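You operate a simulated robot arm through the tools that you are given. There is no shell and no other tool. Be economical: measure what you need, move in short steps, check, and stop when the job is done.

The job below is to be done with a simulated robot arm. You get a single attempt, and the scene is never put back.

TASK
Close the sliding tray.

The check looks at the end state, three seconds after you hand in, the way a careful person would. Anything else that was tipped, shoved, dropped, spilled or broken makes it a failure.

THE ROBOT
A 5-joint arm with a two-finger parallel gripper, fixed in place. Base frame: the origin is at the foot of the arm, x ahead of it, y to its left, z up; the work surface is at about z = 0.008. Lengths are in m, angles in degrees, forces in N, time in s.
With the tool pointing down near the work surface it reaches from about 0.26 to 0.68 m from the base axis. Its first joint turns from -66.0 to 66.0 degrees. The tool tilts only in the upright plane through the base axis and itself; it spins freely about its own axis. Payload 2.9 kg.
The TCP is the grasp point between the finger pads, 0.03 m short of the fingertips. In the tool frame z runs along the fingers and y along their closing line. The gripper opens to 0.11 m. The fingers are 0.02 m wide and 0.01 m thick; the gripper's body (0.048 by 0.112 m) begins 0.055 m behind the TCP.
Orientation is told as [roll, pitch, yaw] about the base's x, y, z axes, in that order, counted from this pose: with the fingers straight down and closing along the base's y, the tool's x points along the base's -x, its y along +y and its z along -z.

THE INTERFACE
- The arm moves only by the tool servo_tool. Its argument "increments" is a list of rows, each a list of 3 entries, a list of its own where there are three numbers: the turn, a rotation vector about the tool's x, y, z in degrees, then the shift along the tool's x, y, z in m, then the gripper command, from -1 (shut) to 1 (fully open), values between in proportion. In form: [[[wx, wy, wz], [x, y, z], grip], ...]. A call has 1 to 12 rows; each row shifts and turns the commanded pose from where the row before left it, along the tool's axes as they then stand. A row lasts 0.2 s, in which the tool goes at most 0.05 m and 8.6 degrees; a call with a longer step from one row to the next is refused whole, and so is a gripper value outside its range. Where a pose cannot be reached the arm comes as near as it can. A force on the tool above 40 N (or 10 N above the force at the start of the call, whichever is more), or a blocked arm, ends the call early, and 0.2 s more pass. Each finger travels about 0.108 m/s and halts on what it meets, pressing with about 43 N; the grip force reading is that of the motor and also rises with nothing between the fingers. The clock runs only during rows and for 0.2 s after the last one: add rows that do not move to give the fingers time. It gives the time, the measured TCP pose, the force on the tool (base axes), the opening and the grip force at its end, in the units of the frame above (readings bear some noise), and new pictures: "pictures" is both (left out), scene, wrist or none.
- Cameras (640 x 400 px; columns grow to the right, rows downward): "scene" is fixed at [0.0434, -0.4537, 0.6116]; the picture's right is [0.72, -0.69, 0.00], its down [-0.35, -0.36, -0.86] and it looks along [0.60, 0.62, -0.50] (base axes); focal length 339 px, centre (320, 200). "wrist" rides on the gripper at [0.072, 0.017, -0.103] in the tool frame; the picture's right is [-0.23, 0.97, 0.00], its down [-0.76, -0.18, -0.62] and it looks along [-0.61, -0.14, 0.78] (tool axes); focal length 222 px, centre (320, 200).
- pixel_to_xyz(camera, pixels): there is no depth. For up to 12 entries [column, row, z] of the newest picture of that camera ("zoom" is the newest enlarged one), the place [x, y] in the base frame at which the ray of that pixel passes the height z, good to about 0.003 m. No time passes.
- close_up(camera, box): a new picture of the part [left, top, right, bottom] of that camera's present view, enlarged. No time passes.
- finish_job(): hands the job in; it is judged then, once.

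Go step by step. Measure first, check grasps and placings, and put right what went wrong. The budget is 60 turns and 170 pictures, counting those below and the enlarged ones. Unless the task says otherwise, let go and move clear before handing in, and close with one line.

The tools are called as name(argument=value, ...) on one line, values as JSON. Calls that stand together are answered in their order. servo_tool: Moves the arm, as the interface text tells. Its arguments: {"type":"object","properties":{"increments":{"type":"array"},"pictures":{"type":"string","enum":["both","scene","wrist","none"]}},"required":["increments"]} The other tools are called the same way: pixel_to_xyz (camera, pixels) gives the place at which the rays of pixels pass given heights; close_up (camera, box) takes an enlarged picture of a part of a camera's view; finish_job () hands the job in.

At the start:

```text
time_s: 0.0
tcp_pos: [0.3759, 0.2101, 0.2891]
ee_rot: [0.0, 0.0, 0.0]
ft_force: [-0.5, 0.0, 0.0]
finger_gap: 0.1101
gripper_force: 0.0
```

scene: 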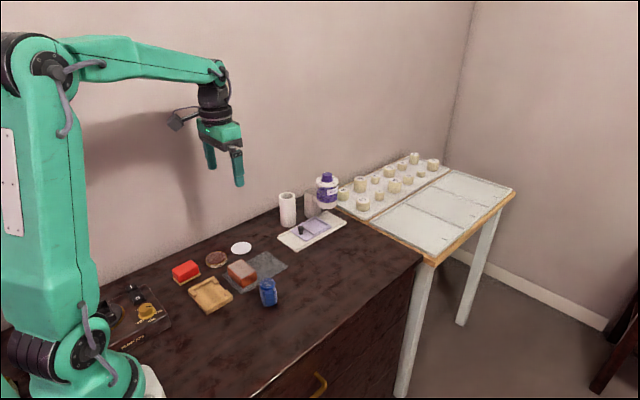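
wrist: 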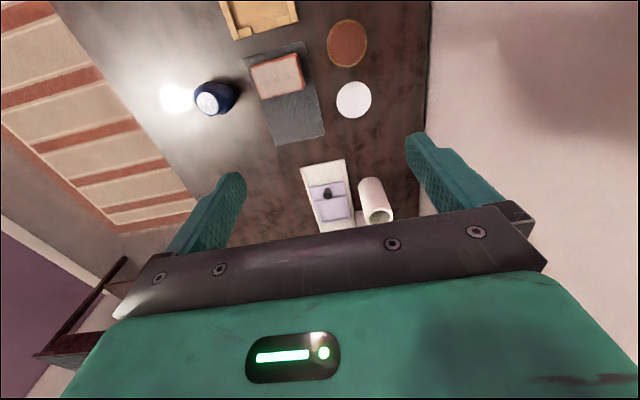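

The white base with a lilac tray and dark knob at scene (312,229) looks like the sliding tray. I'll look at it closely in both cameras.

close_up(camera="scene", box=[260, 170, 370, 260])

close_up(camera="wrist", box=[280, 140, 410, 240])

close_up(camera="scene", box=[90, 220, 310, 360])

```text
4.44 times, centred on (315, 215) of scene
```

zoom: 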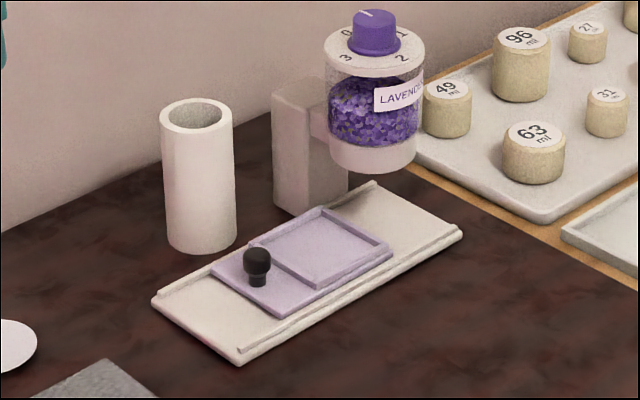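

```text
4.00 times, centred on (345, 190) of wrist
```

zoom: 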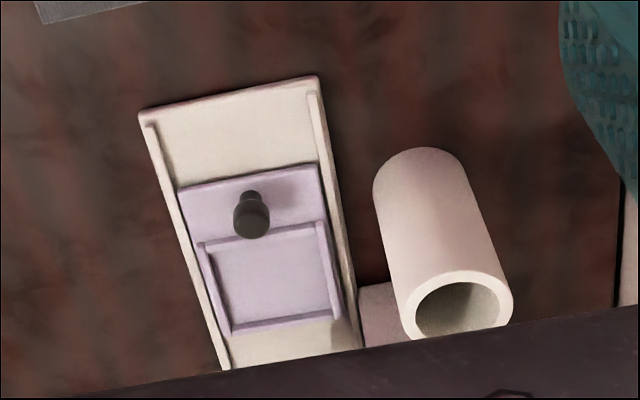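

```text
2.86 times, centred on (200, 290) of scene
```

zoom: 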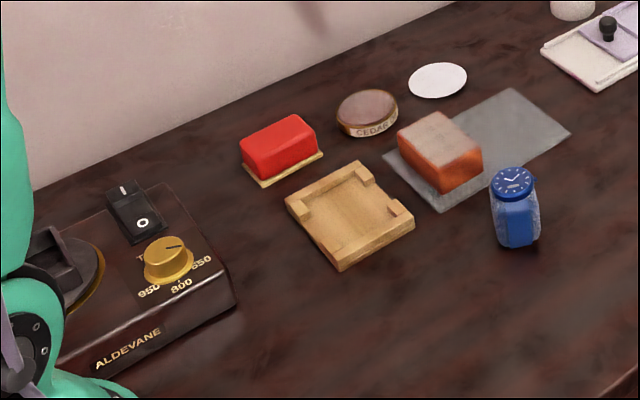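

The lilac tray sits mid-rail with its knob on the near side. The rail's far end lies under the lavender dispenser, so closing it probably means pushing it away from the robot. I'll zoom in further on the rail ends and measure.

close_up(camera="scene", box=[300, 165, 350, 250])

close_up(camera="scene", box=[275, 205, 350, 252])

pixel_to_xyz(camera="scene", pixels=[[286.5, 221.5, 0.015], [301, 231, 0.015], [324.5, 201.5, 0.015], [339.5, 210, 0.015], [304.5, 232, 0.02], [304.5, 228.5, 0.03], [304.3, 226, 0.04], [308, 236.5, 0.02], [296.5, 228, 0.02], [327, 223, 0.02], [326, 178, 0.1], [310, 207, 0.01]])

pixel_to_xyz(camera="wrist", pixels=[[328, 194, 0.04], [326.5, 189, 0.022], [302, 168, 0.015], [343, 159, 0.015], [355, 232, 0.015], [322, 232, 0.015], [310, 186.5, 0.02], [344.5, 181, 0.02]])

```text
4.71 times, centred on (325, 208) of scene
```

zoom: 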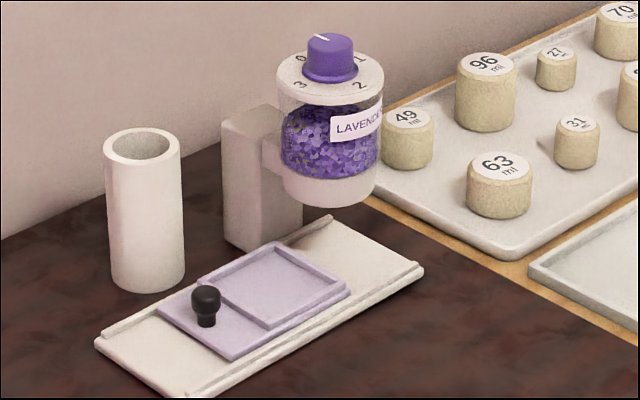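

```text
8.51 times, centred on (312, 228) of scene
```

zoom: 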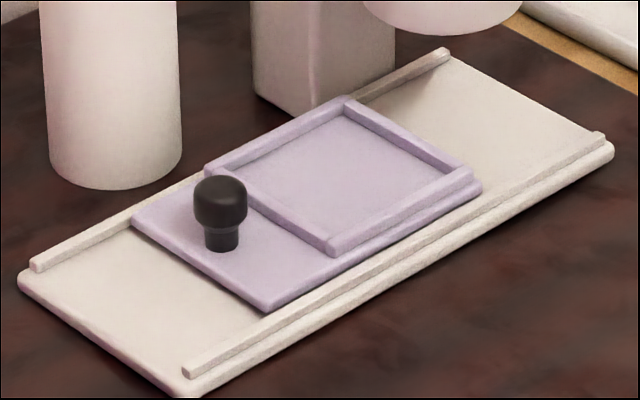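

```text
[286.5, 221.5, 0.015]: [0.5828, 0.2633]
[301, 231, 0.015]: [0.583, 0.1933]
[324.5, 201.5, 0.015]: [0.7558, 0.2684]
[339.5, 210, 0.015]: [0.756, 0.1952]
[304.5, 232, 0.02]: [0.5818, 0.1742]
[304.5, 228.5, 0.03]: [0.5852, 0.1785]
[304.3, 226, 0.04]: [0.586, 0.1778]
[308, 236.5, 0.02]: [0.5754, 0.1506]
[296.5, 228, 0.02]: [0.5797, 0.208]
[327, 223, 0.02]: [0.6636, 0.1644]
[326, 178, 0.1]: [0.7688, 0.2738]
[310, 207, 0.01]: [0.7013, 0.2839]
```

```text
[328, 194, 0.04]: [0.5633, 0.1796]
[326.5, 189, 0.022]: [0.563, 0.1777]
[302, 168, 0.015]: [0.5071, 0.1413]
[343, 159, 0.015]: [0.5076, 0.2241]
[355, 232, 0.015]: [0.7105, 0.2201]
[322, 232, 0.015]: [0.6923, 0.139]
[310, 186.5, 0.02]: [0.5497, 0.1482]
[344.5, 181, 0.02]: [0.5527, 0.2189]
```

The knob is roughly at x≈0.563, y≈0.179. I'll measure again, this time on the last close-up.

pixel_to_xyz(camera="zoom", pixels=[[18, 285, 0.015], [185, 392, 0.015], [612, 145, 0.015], [445, 52, 0.025], [222, 250, 0.022], [222, 195, 0.045], [268, 308, 0.02], [132, 220, 0.022], [480, 185, 0.022], [345, 97, 0.026], [315, 110, 0.008], [255, 90, 0.008]])

pixel_to_xyz(camera="scene", pixels=[[326, 207, 0.05], [326, 207, 0.06], [326, 207, 0.08], [318, 195, 0.08], [337, 204, 0.06]])

```text
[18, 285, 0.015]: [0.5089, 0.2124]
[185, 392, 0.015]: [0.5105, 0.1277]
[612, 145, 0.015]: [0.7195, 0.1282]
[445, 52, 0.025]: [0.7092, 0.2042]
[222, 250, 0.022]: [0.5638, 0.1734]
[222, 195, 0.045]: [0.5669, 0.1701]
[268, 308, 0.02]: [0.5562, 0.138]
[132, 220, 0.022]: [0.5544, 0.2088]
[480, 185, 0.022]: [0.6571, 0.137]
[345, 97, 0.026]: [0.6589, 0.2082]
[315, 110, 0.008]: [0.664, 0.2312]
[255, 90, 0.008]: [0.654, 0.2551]
```

```text
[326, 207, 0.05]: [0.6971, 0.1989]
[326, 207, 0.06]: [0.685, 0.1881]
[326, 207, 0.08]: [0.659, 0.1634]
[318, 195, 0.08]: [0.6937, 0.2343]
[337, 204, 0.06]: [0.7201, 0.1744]
```

The rail spans x≈0.51–0.72, the tray x≈0.555–0.657, and the knob is near (0.564, 0.174), so there is about 0.06 m of travel toward the dispenser. Next I'll measure the tube and bottle for clearance.

pixel_to_xyz(camera="scene", pixels=[[289.1, 226.9, 0.008], [280.5, 223, 0.008], [297, 223, 0.008], [287.5, 199.2, 0.08], [287.5, 199.2, 0.09], [287.5, 199.2, 0.1], [316, 206, 0.07], [337, 204, 0.07], [326, 209, 0.07], [327, 181, 0.14], [327, 181, 0.16]])

pixel_to_xyz(camera="wrist", pixels=[[379, 215, 0.08], [379, 215, 0.09], [370, 181, 0.008], [328, 197, 0.045]])

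```text
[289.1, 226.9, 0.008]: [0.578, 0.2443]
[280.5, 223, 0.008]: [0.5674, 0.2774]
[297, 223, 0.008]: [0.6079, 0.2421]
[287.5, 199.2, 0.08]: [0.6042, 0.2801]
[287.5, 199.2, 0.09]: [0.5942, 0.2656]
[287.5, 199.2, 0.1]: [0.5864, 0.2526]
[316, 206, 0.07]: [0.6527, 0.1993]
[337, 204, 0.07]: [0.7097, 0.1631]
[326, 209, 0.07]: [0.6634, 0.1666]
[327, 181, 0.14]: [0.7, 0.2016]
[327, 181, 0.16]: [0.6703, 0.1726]
```

```text
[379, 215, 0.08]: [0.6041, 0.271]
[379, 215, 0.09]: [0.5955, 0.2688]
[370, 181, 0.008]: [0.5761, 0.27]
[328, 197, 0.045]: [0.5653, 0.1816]
```

The tube stands near (0.595, 0.262) and is about 0.1 m tall. The bottle's near edge is around x≈0.645, z above 0.07. I'll close the fingers, move to behind the knob at height, then yaw and tilt the gripper body back toward the base.

servo_tool(increments=[[[0, 0, 0], [-0.025, -0.0063, 0.015], -1], [[0, 0, 0], [-0.025, -0.0063, 0.015], -1], [[0, 0, 0], [-0.025, -0.0063, 0.015], -1], [[0, 0, 0], [-0.025, -0.0063, 0.015], -1], [[0, 0, 0], [-0.025, -0.0063, 0.015], -1], [[0, 0, 0], [-0.024, -0.0065, 0.014], -1], [[0, 0, -8.5], [0, 0, 0], -1], [[0, 0, -8.5], [0, 0, 0], -1], [[0, -6, 0], [0, 0, 0], -1], [[0, -6, 0], [0, 0, 0], -1], [[0, 0, 0], [0, 0, 0], -1]])

```text
time_s: 2.4
tcp_pos: [0.5245, 0.1725, 0.2002]
ee_rot: [0.2, -12.1, 16.9]
ft_force: [-0.5, -0.6, 0.7]
finger_gap: 0.0001
gripper_force: 37.9
```

scene: 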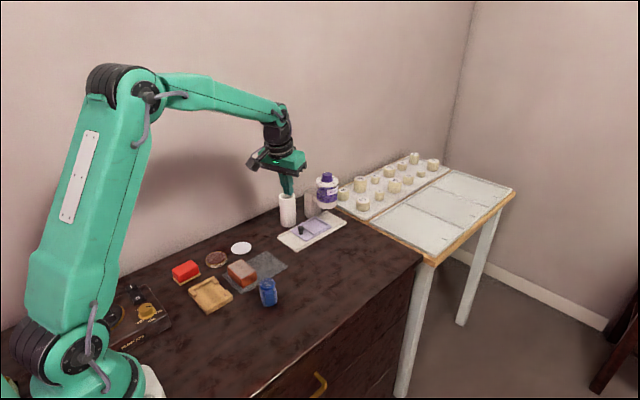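
wrist: 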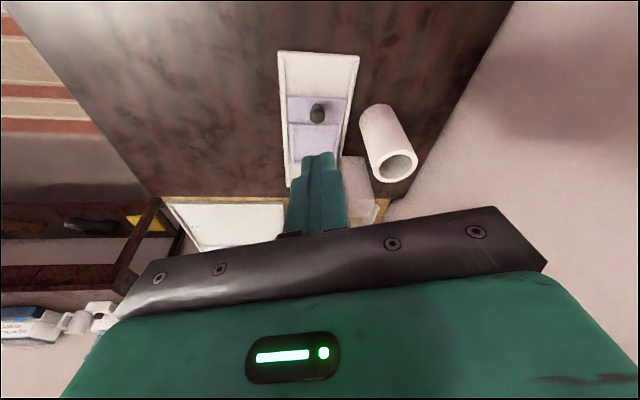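

The pose is as planned, and the wrist view shows the knob at about (317,113). I'll remeasure it from here.

close_up(camera="wrist", box=[260, 40, 420, 140])

pixel_to_xyz(camera="wrist", pixels=[[318, 106, 0.022], [317, 114, 0.04], [289, 96, 0.022], [346, 98, 0.022], [376, 111, 0.008], [391, 165, 0.1], [279, 52, 0.015], [359, 56, 0.015]])

```text
4.00 times, centred on (340, 90) of wrist
```

zoom: 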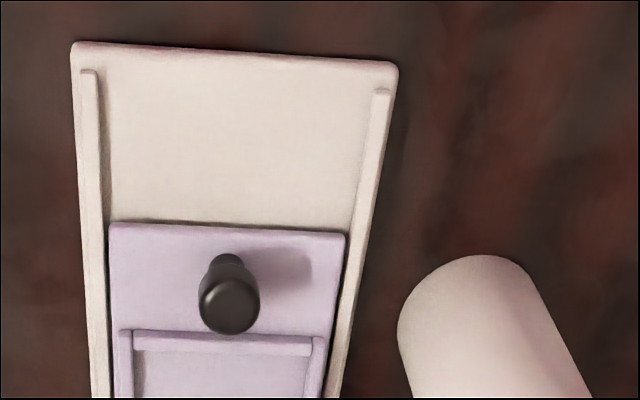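

```text
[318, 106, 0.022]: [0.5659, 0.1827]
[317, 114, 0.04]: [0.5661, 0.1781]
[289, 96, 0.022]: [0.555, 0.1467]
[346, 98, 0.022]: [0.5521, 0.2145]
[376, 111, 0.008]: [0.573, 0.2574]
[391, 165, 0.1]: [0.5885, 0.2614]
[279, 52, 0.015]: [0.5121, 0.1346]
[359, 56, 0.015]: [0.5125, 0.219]
```

The knob is at y≈0.177 and x≈0.566. I'll descend straight behind it to TCP z≈0.062 while shifting y by +0.004.

servo_tool(increments=[[[0, 0, 0], [0.0057, 0.0008, 0.0272], -1], [[0, 0, 0], [0.0057, 0.0008, 0.0272], -1], [[0, 0, 0], [0.0057, 0.0008, 0.0272], -1], [[0, 0, 0], [0.0057, 0.0008, 0.0272], -1], [[0, 0, 0], [0.003, 0.0006, 0.0136], -1], [[0, 0, 0], [0.003, 0, 0.0136], -1], [[0, 0, 0], [0, 0, 0], -1]])

close_up(camera="scene", box=[260, 170, 360, 250])

close_up(camera="wrist", box=[220, 40, 420, 240])

```text
time_s: 4.0
tcp_pos: [0.5227, 0.174, 0.0616]
ee_rot: [0.3, -11.9, 17.0]
ft_force: [0.0, 0.5, 0.0]
finger_gap: 0.0
gripper_force: 37.8
```

scene: 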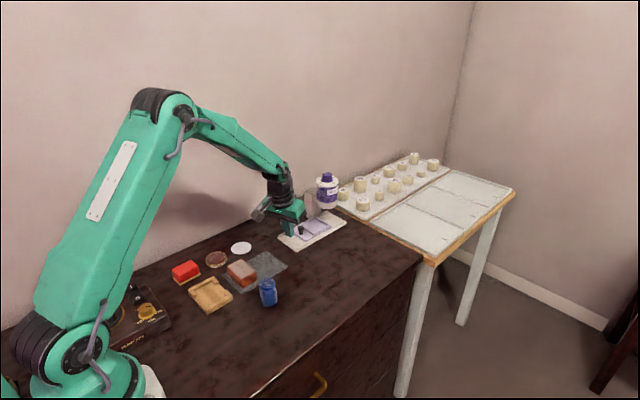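
wrist: 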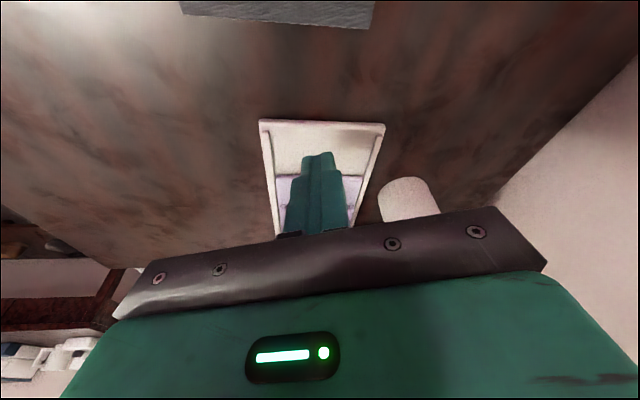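

```text
5.00 times, centred on (310, 210) of scene
```

zoom: 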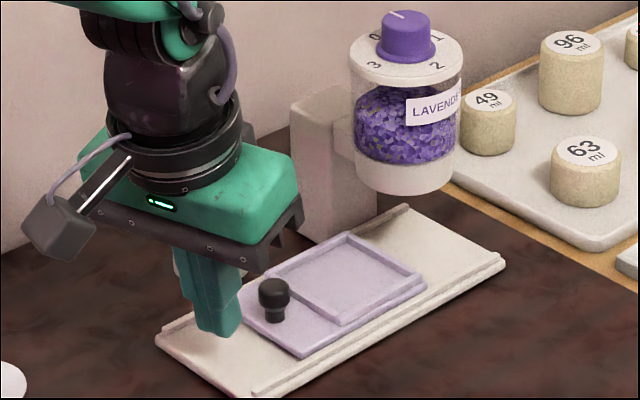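

```text
2.00 times, centred on (320, 140) of wrist
```

zoom: 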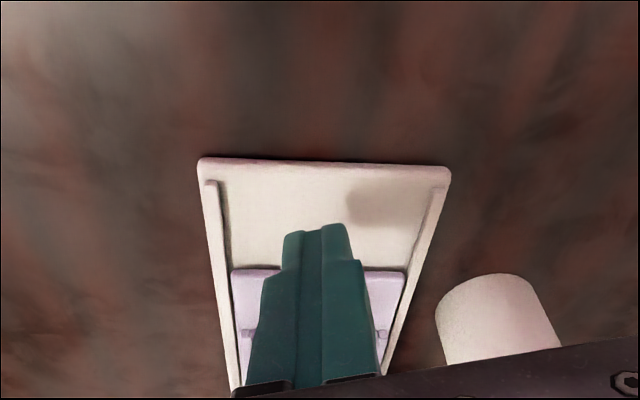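

The fingers are behind the knob, with the body clear of the tube and bottle. I'll start pushing along +x in small steps.

servo_tool(increments=[[[0, 0, 0], [-0.005, -0.0017, 0.0041], -1], [[0, 0, 0], [-0.0056, -0.0017, 0.0012], -1], [[0, 0, 0], [-0.0056, -0.0017, 0.0012], -1], [[0, 0, 0], [-0.0056, -0.0017, 0.0012], -1], [[0, 0, 0], [-0.0056, -0.0017, 0.0012], -1], [[0, 0, 0], [-0.0056, -0.0017, 0.0012], -1]])

close_up(camera="scene", box=[260, 170, 360, 250])

```text
time_s: 5.4
tcp_pos: [0.5588, 0.1742, 0.0584]
ee_rot: [0.2, -12.0, 16.9]
ft_force: [0.2, -0.4, 1.2]
finger_gap: 0.0001
gripper_force: 37.9
```

scene: 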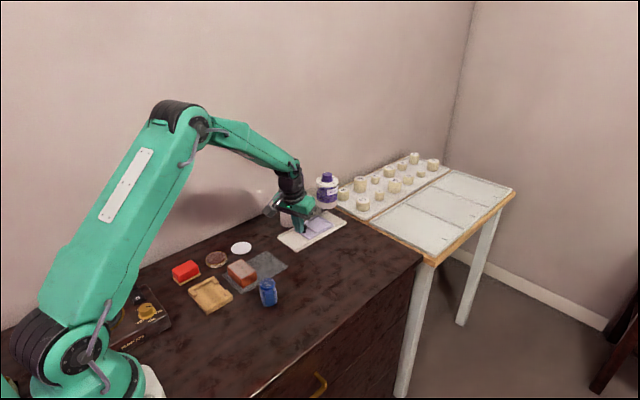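
wrist: 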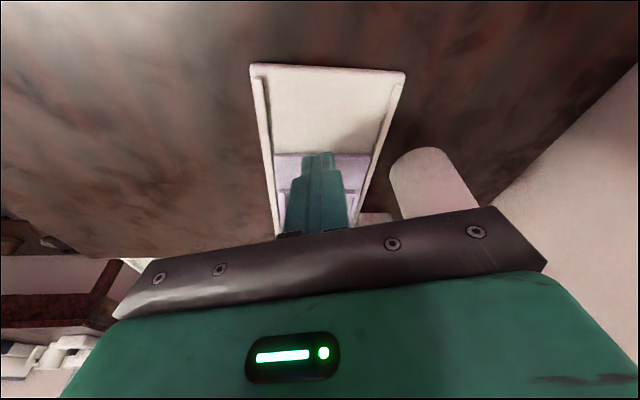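

```text
5.00 times, centred on (310, 210) of scene
```

zoom: 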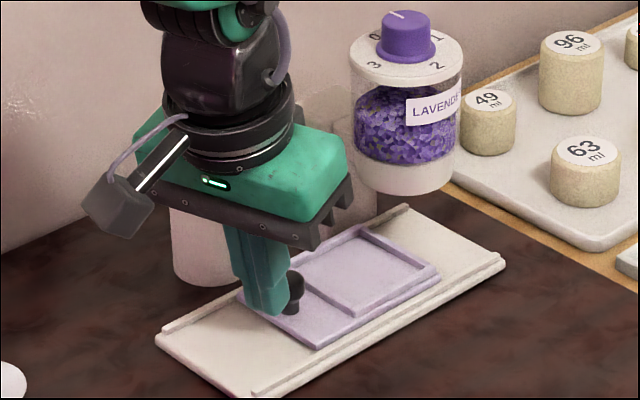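

The tray is sliding along with the knob, with little force and no other contact. I'll push another 0.028 m.

servo_tool(increments=[[[0, 0, 0], [-0.0056, -0.0017, 0.0012], -1], [[0, 0, 0], [-0.0056, -0.0017, 0.0012], -1], [[0, 0, 0], [-0.0056, -0.0017, 0.0012], -1], [[0, 0, 0], [-0.0056, -0.0017, 0.0012], -1], [[0, 0, 0], [-0.0047, -0.0015, 0.001], -1]])

close_up(camera="scene", box=[260, 170, 360, 250])

```text
time_s: 6.6
tcp_pos: [0.5884, 0.1759, 0.0578]
ee_rot: [-0.1, -12.0, 17.0]
ft_force: [0.1, 0.5, 0.2]
finger_gap: 0.0
gripper_force: 37.7
```

scene: 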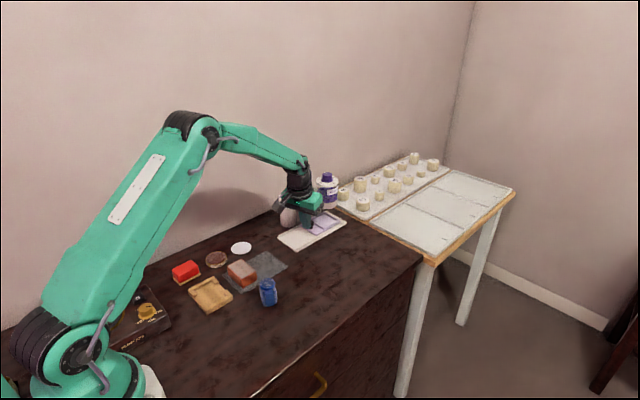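
wrist: 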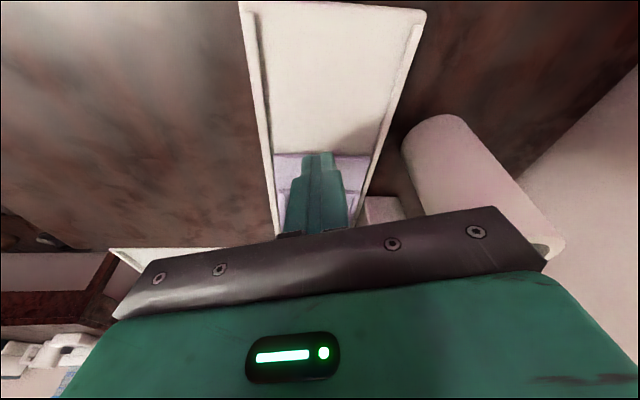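

```text
5.00 times, centred on (310, 210) of scene
```

zoom: 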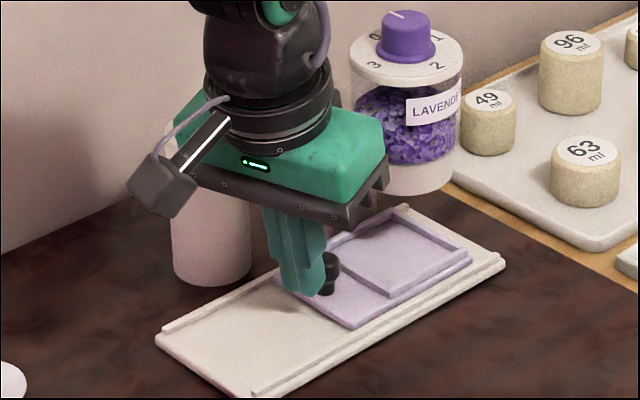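

The tray's far edge is at about x≈0.70, roughly 0.015–0.02 from the rail end. I'll go on in smaller steps and watch the force for a stop.

servo_tool(increments=[[[0, 0, 0], [-0.0028, -0.0011, 0.0006], -1], [[0, 0, 0], [-0.0028, -0.0011, 0.0006], -1], [[0, 0, 0], [-0.0028, -0.0011, 0.0006], -1]])

close_up(camera="scene", box=[295, 180, 355, 230])

```text
time_s: 7.4
tcp_pos: [0.5976, 0.1746, 0.0576]
ee_rot: [-0.1, -12.0, 17.0]
ft_force: [-0.3, 0.4, 0.0]
finger_gap: 0.0
gripper_force: 37.9
```

scene: 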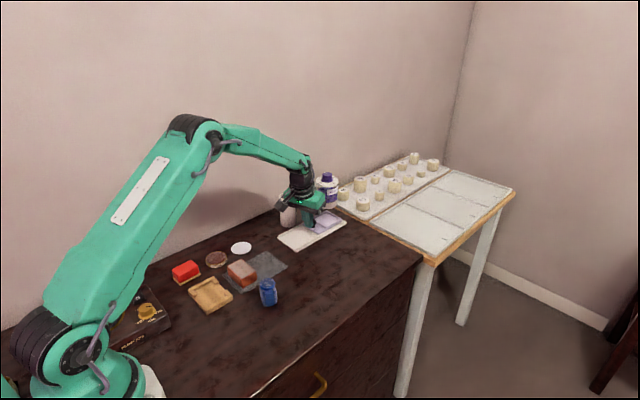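
wrist: 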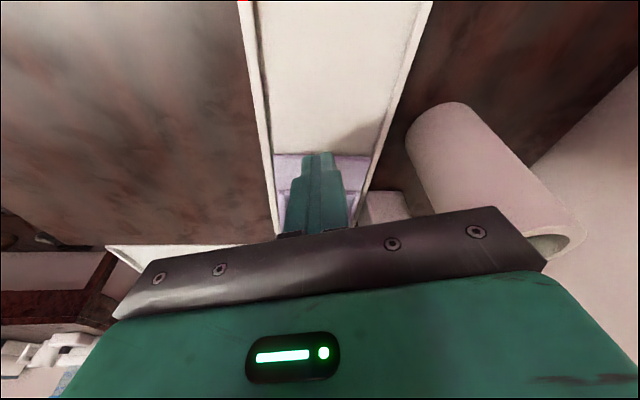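

```text
8.00 times, centred on (325, 205) of scene
```

zoom: 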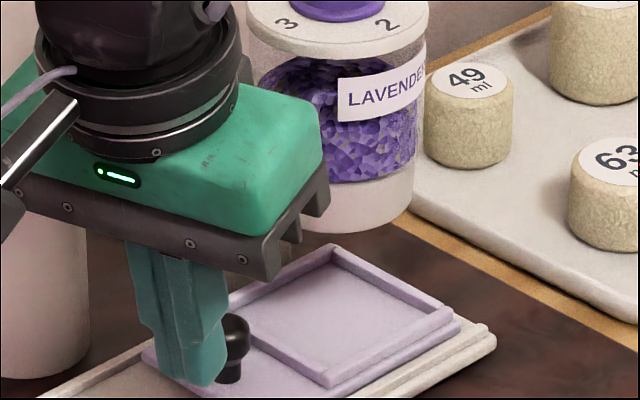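

Still no resistance, and the tray corner is at zoom (460,322) against the rail end at (488,328). I'll measure what is left.

pixel_to_xyz(camera="zoom", pixels=[[460, 324, 0.022], [333, 247, 0.028], [489, 327, 0.022], [497, 338, 0.014]])

```text
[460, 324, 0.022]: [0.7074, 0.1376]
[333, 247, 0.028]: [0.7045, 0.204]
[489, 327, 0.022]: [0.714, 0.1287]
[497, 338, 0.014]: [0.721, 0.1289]
```

About 0.007 m remains to the rail end and 0.013 m to the plate edge. I'll continue in 2 mm steps.

servo_tool(increments=[[[0, 0, 0], [-0.0019, -0.0006, 0.0004], -1], [[0, 0, 0], [-0.0019, -0.0006, 0.0004], -1], [[0, 0, 0], [-0.0019, -0.0006, 0.0004], -1]])

close_up(camera="scene", box=[295, 180, 355, 230])

```text
time_s: 8.4
tcp_pos: [0.6008, 0.1748, 0.0559]
ee_rot: [-0.2, -11.3, 17.1]
ft_force: [-3.9, -0.8, 1.8]
finger_gap: 0.0
gripper_force: 38.4
stopped in row 3: the force on the tool passed its limit (the readings are from after the stop); the commanded pose is now the measured one
```

scene: 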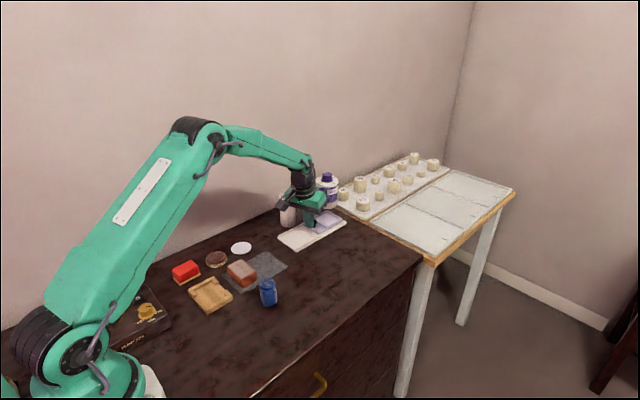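
wrist: 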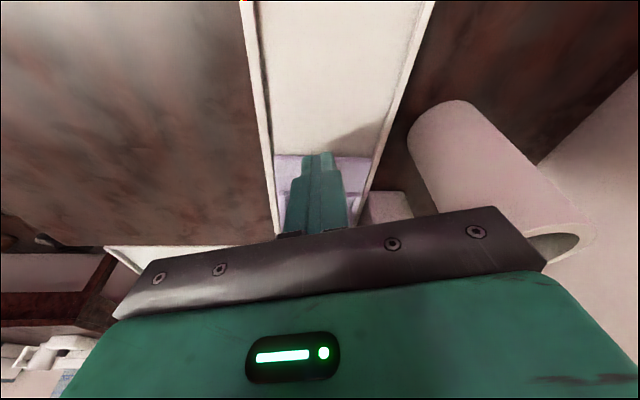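

```text
8.00 times, centred on (325, 205) of scene
```

zoom: 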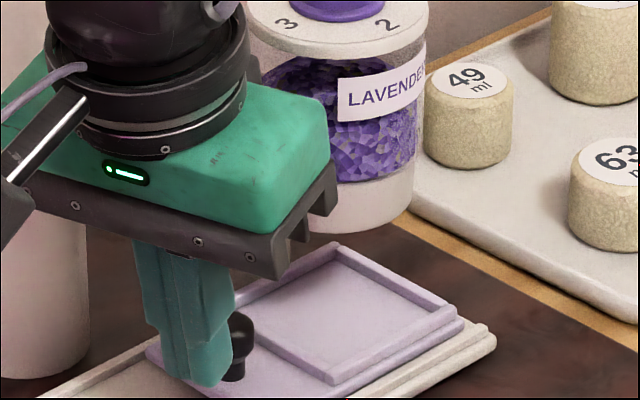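

The push met a stiff stop. The pitch eased from -12 to -11.3, which fits the fingertips being pushed back, and the bottle and tube haven't moved in the picture. I'll back off along -x, rise, and inspect.

servo_tool(increments=[[[0, 0, 0], [0.0094, 0.0029, -0.002], -1], [[0, 0, 0], [0.0187, 0.0058, -0.004], -1], [[0, 0, 0], [0.0187, 0.0058, -0.004], -1], [[0, 0, 0], [0.0187, 0.0058, -0.004], -1], [[0, 0, 0], [-0.006, 0, -0.029], -1], [[0, 0, 0], [-0.006, 0, -0.029], -1], [[0, 0, 0], [-0.006, 0, -0.029], -1], [[0, 0, 0], [-0.006, 0, -0.029], -1], [[0, 0, 0], [0, 0, -0.03], -1], [[0, 0, 0], [0, 0, -0.03], -1]])

close_up(camera="scene", box=[265, 165, 355, 255])

close_up(camera="scene", box=[275, 205, 350, 252])

```text
time_s: 10.6
tcp_pos: [0.5194, 0.1717, 0.2367]
ee_rot: [0.2, -11.2, 17.1]
ft_force: [-0.1, -0.4, -0.1]
finger_gap: 0.0
gripper_force: 37.4
```

scene: 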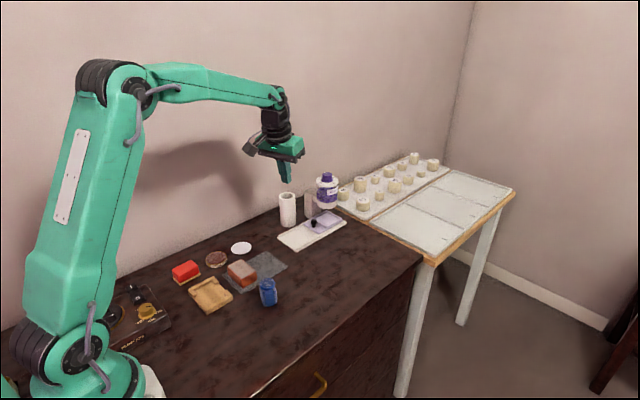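
wrist: 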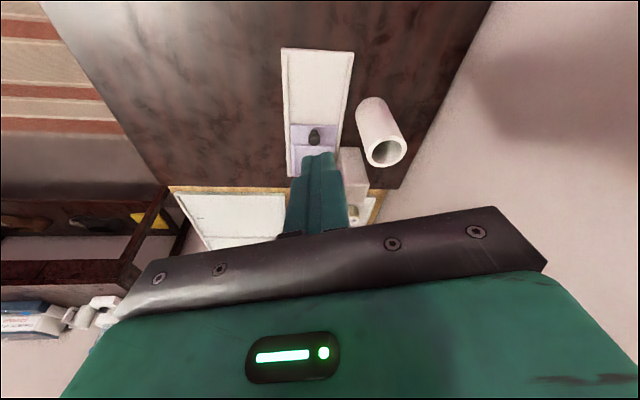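

```text
4.44 times, centred on (310, 210) of scene
```

zoom: 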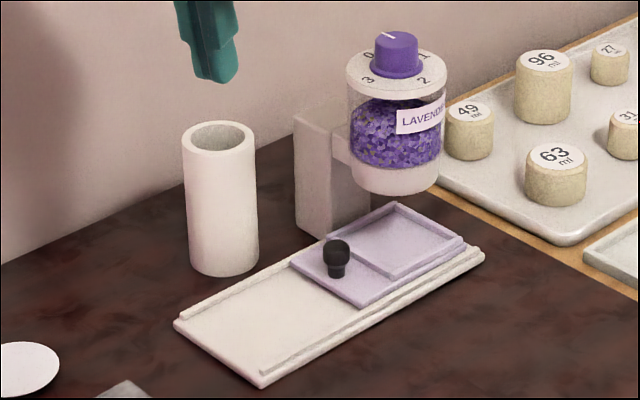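

```text
8.51 times, centred on (312, 228) of scene
```

zoom: 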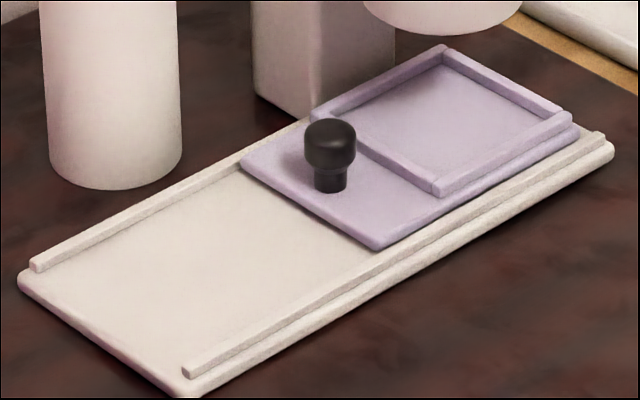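

The tray now sits at the far end of its rails under the dispenser, having reached its stop. The tube, bottle and base are at the same pixels as before, and the arm is clear, so I'm handing in.

finish_job()

```text
The job is handed in.
```

I pushed the sliding tray by its knob about 0.055 m to its stop under the lavender dispenser; nothing else appears to have moved, and the arm is clear.
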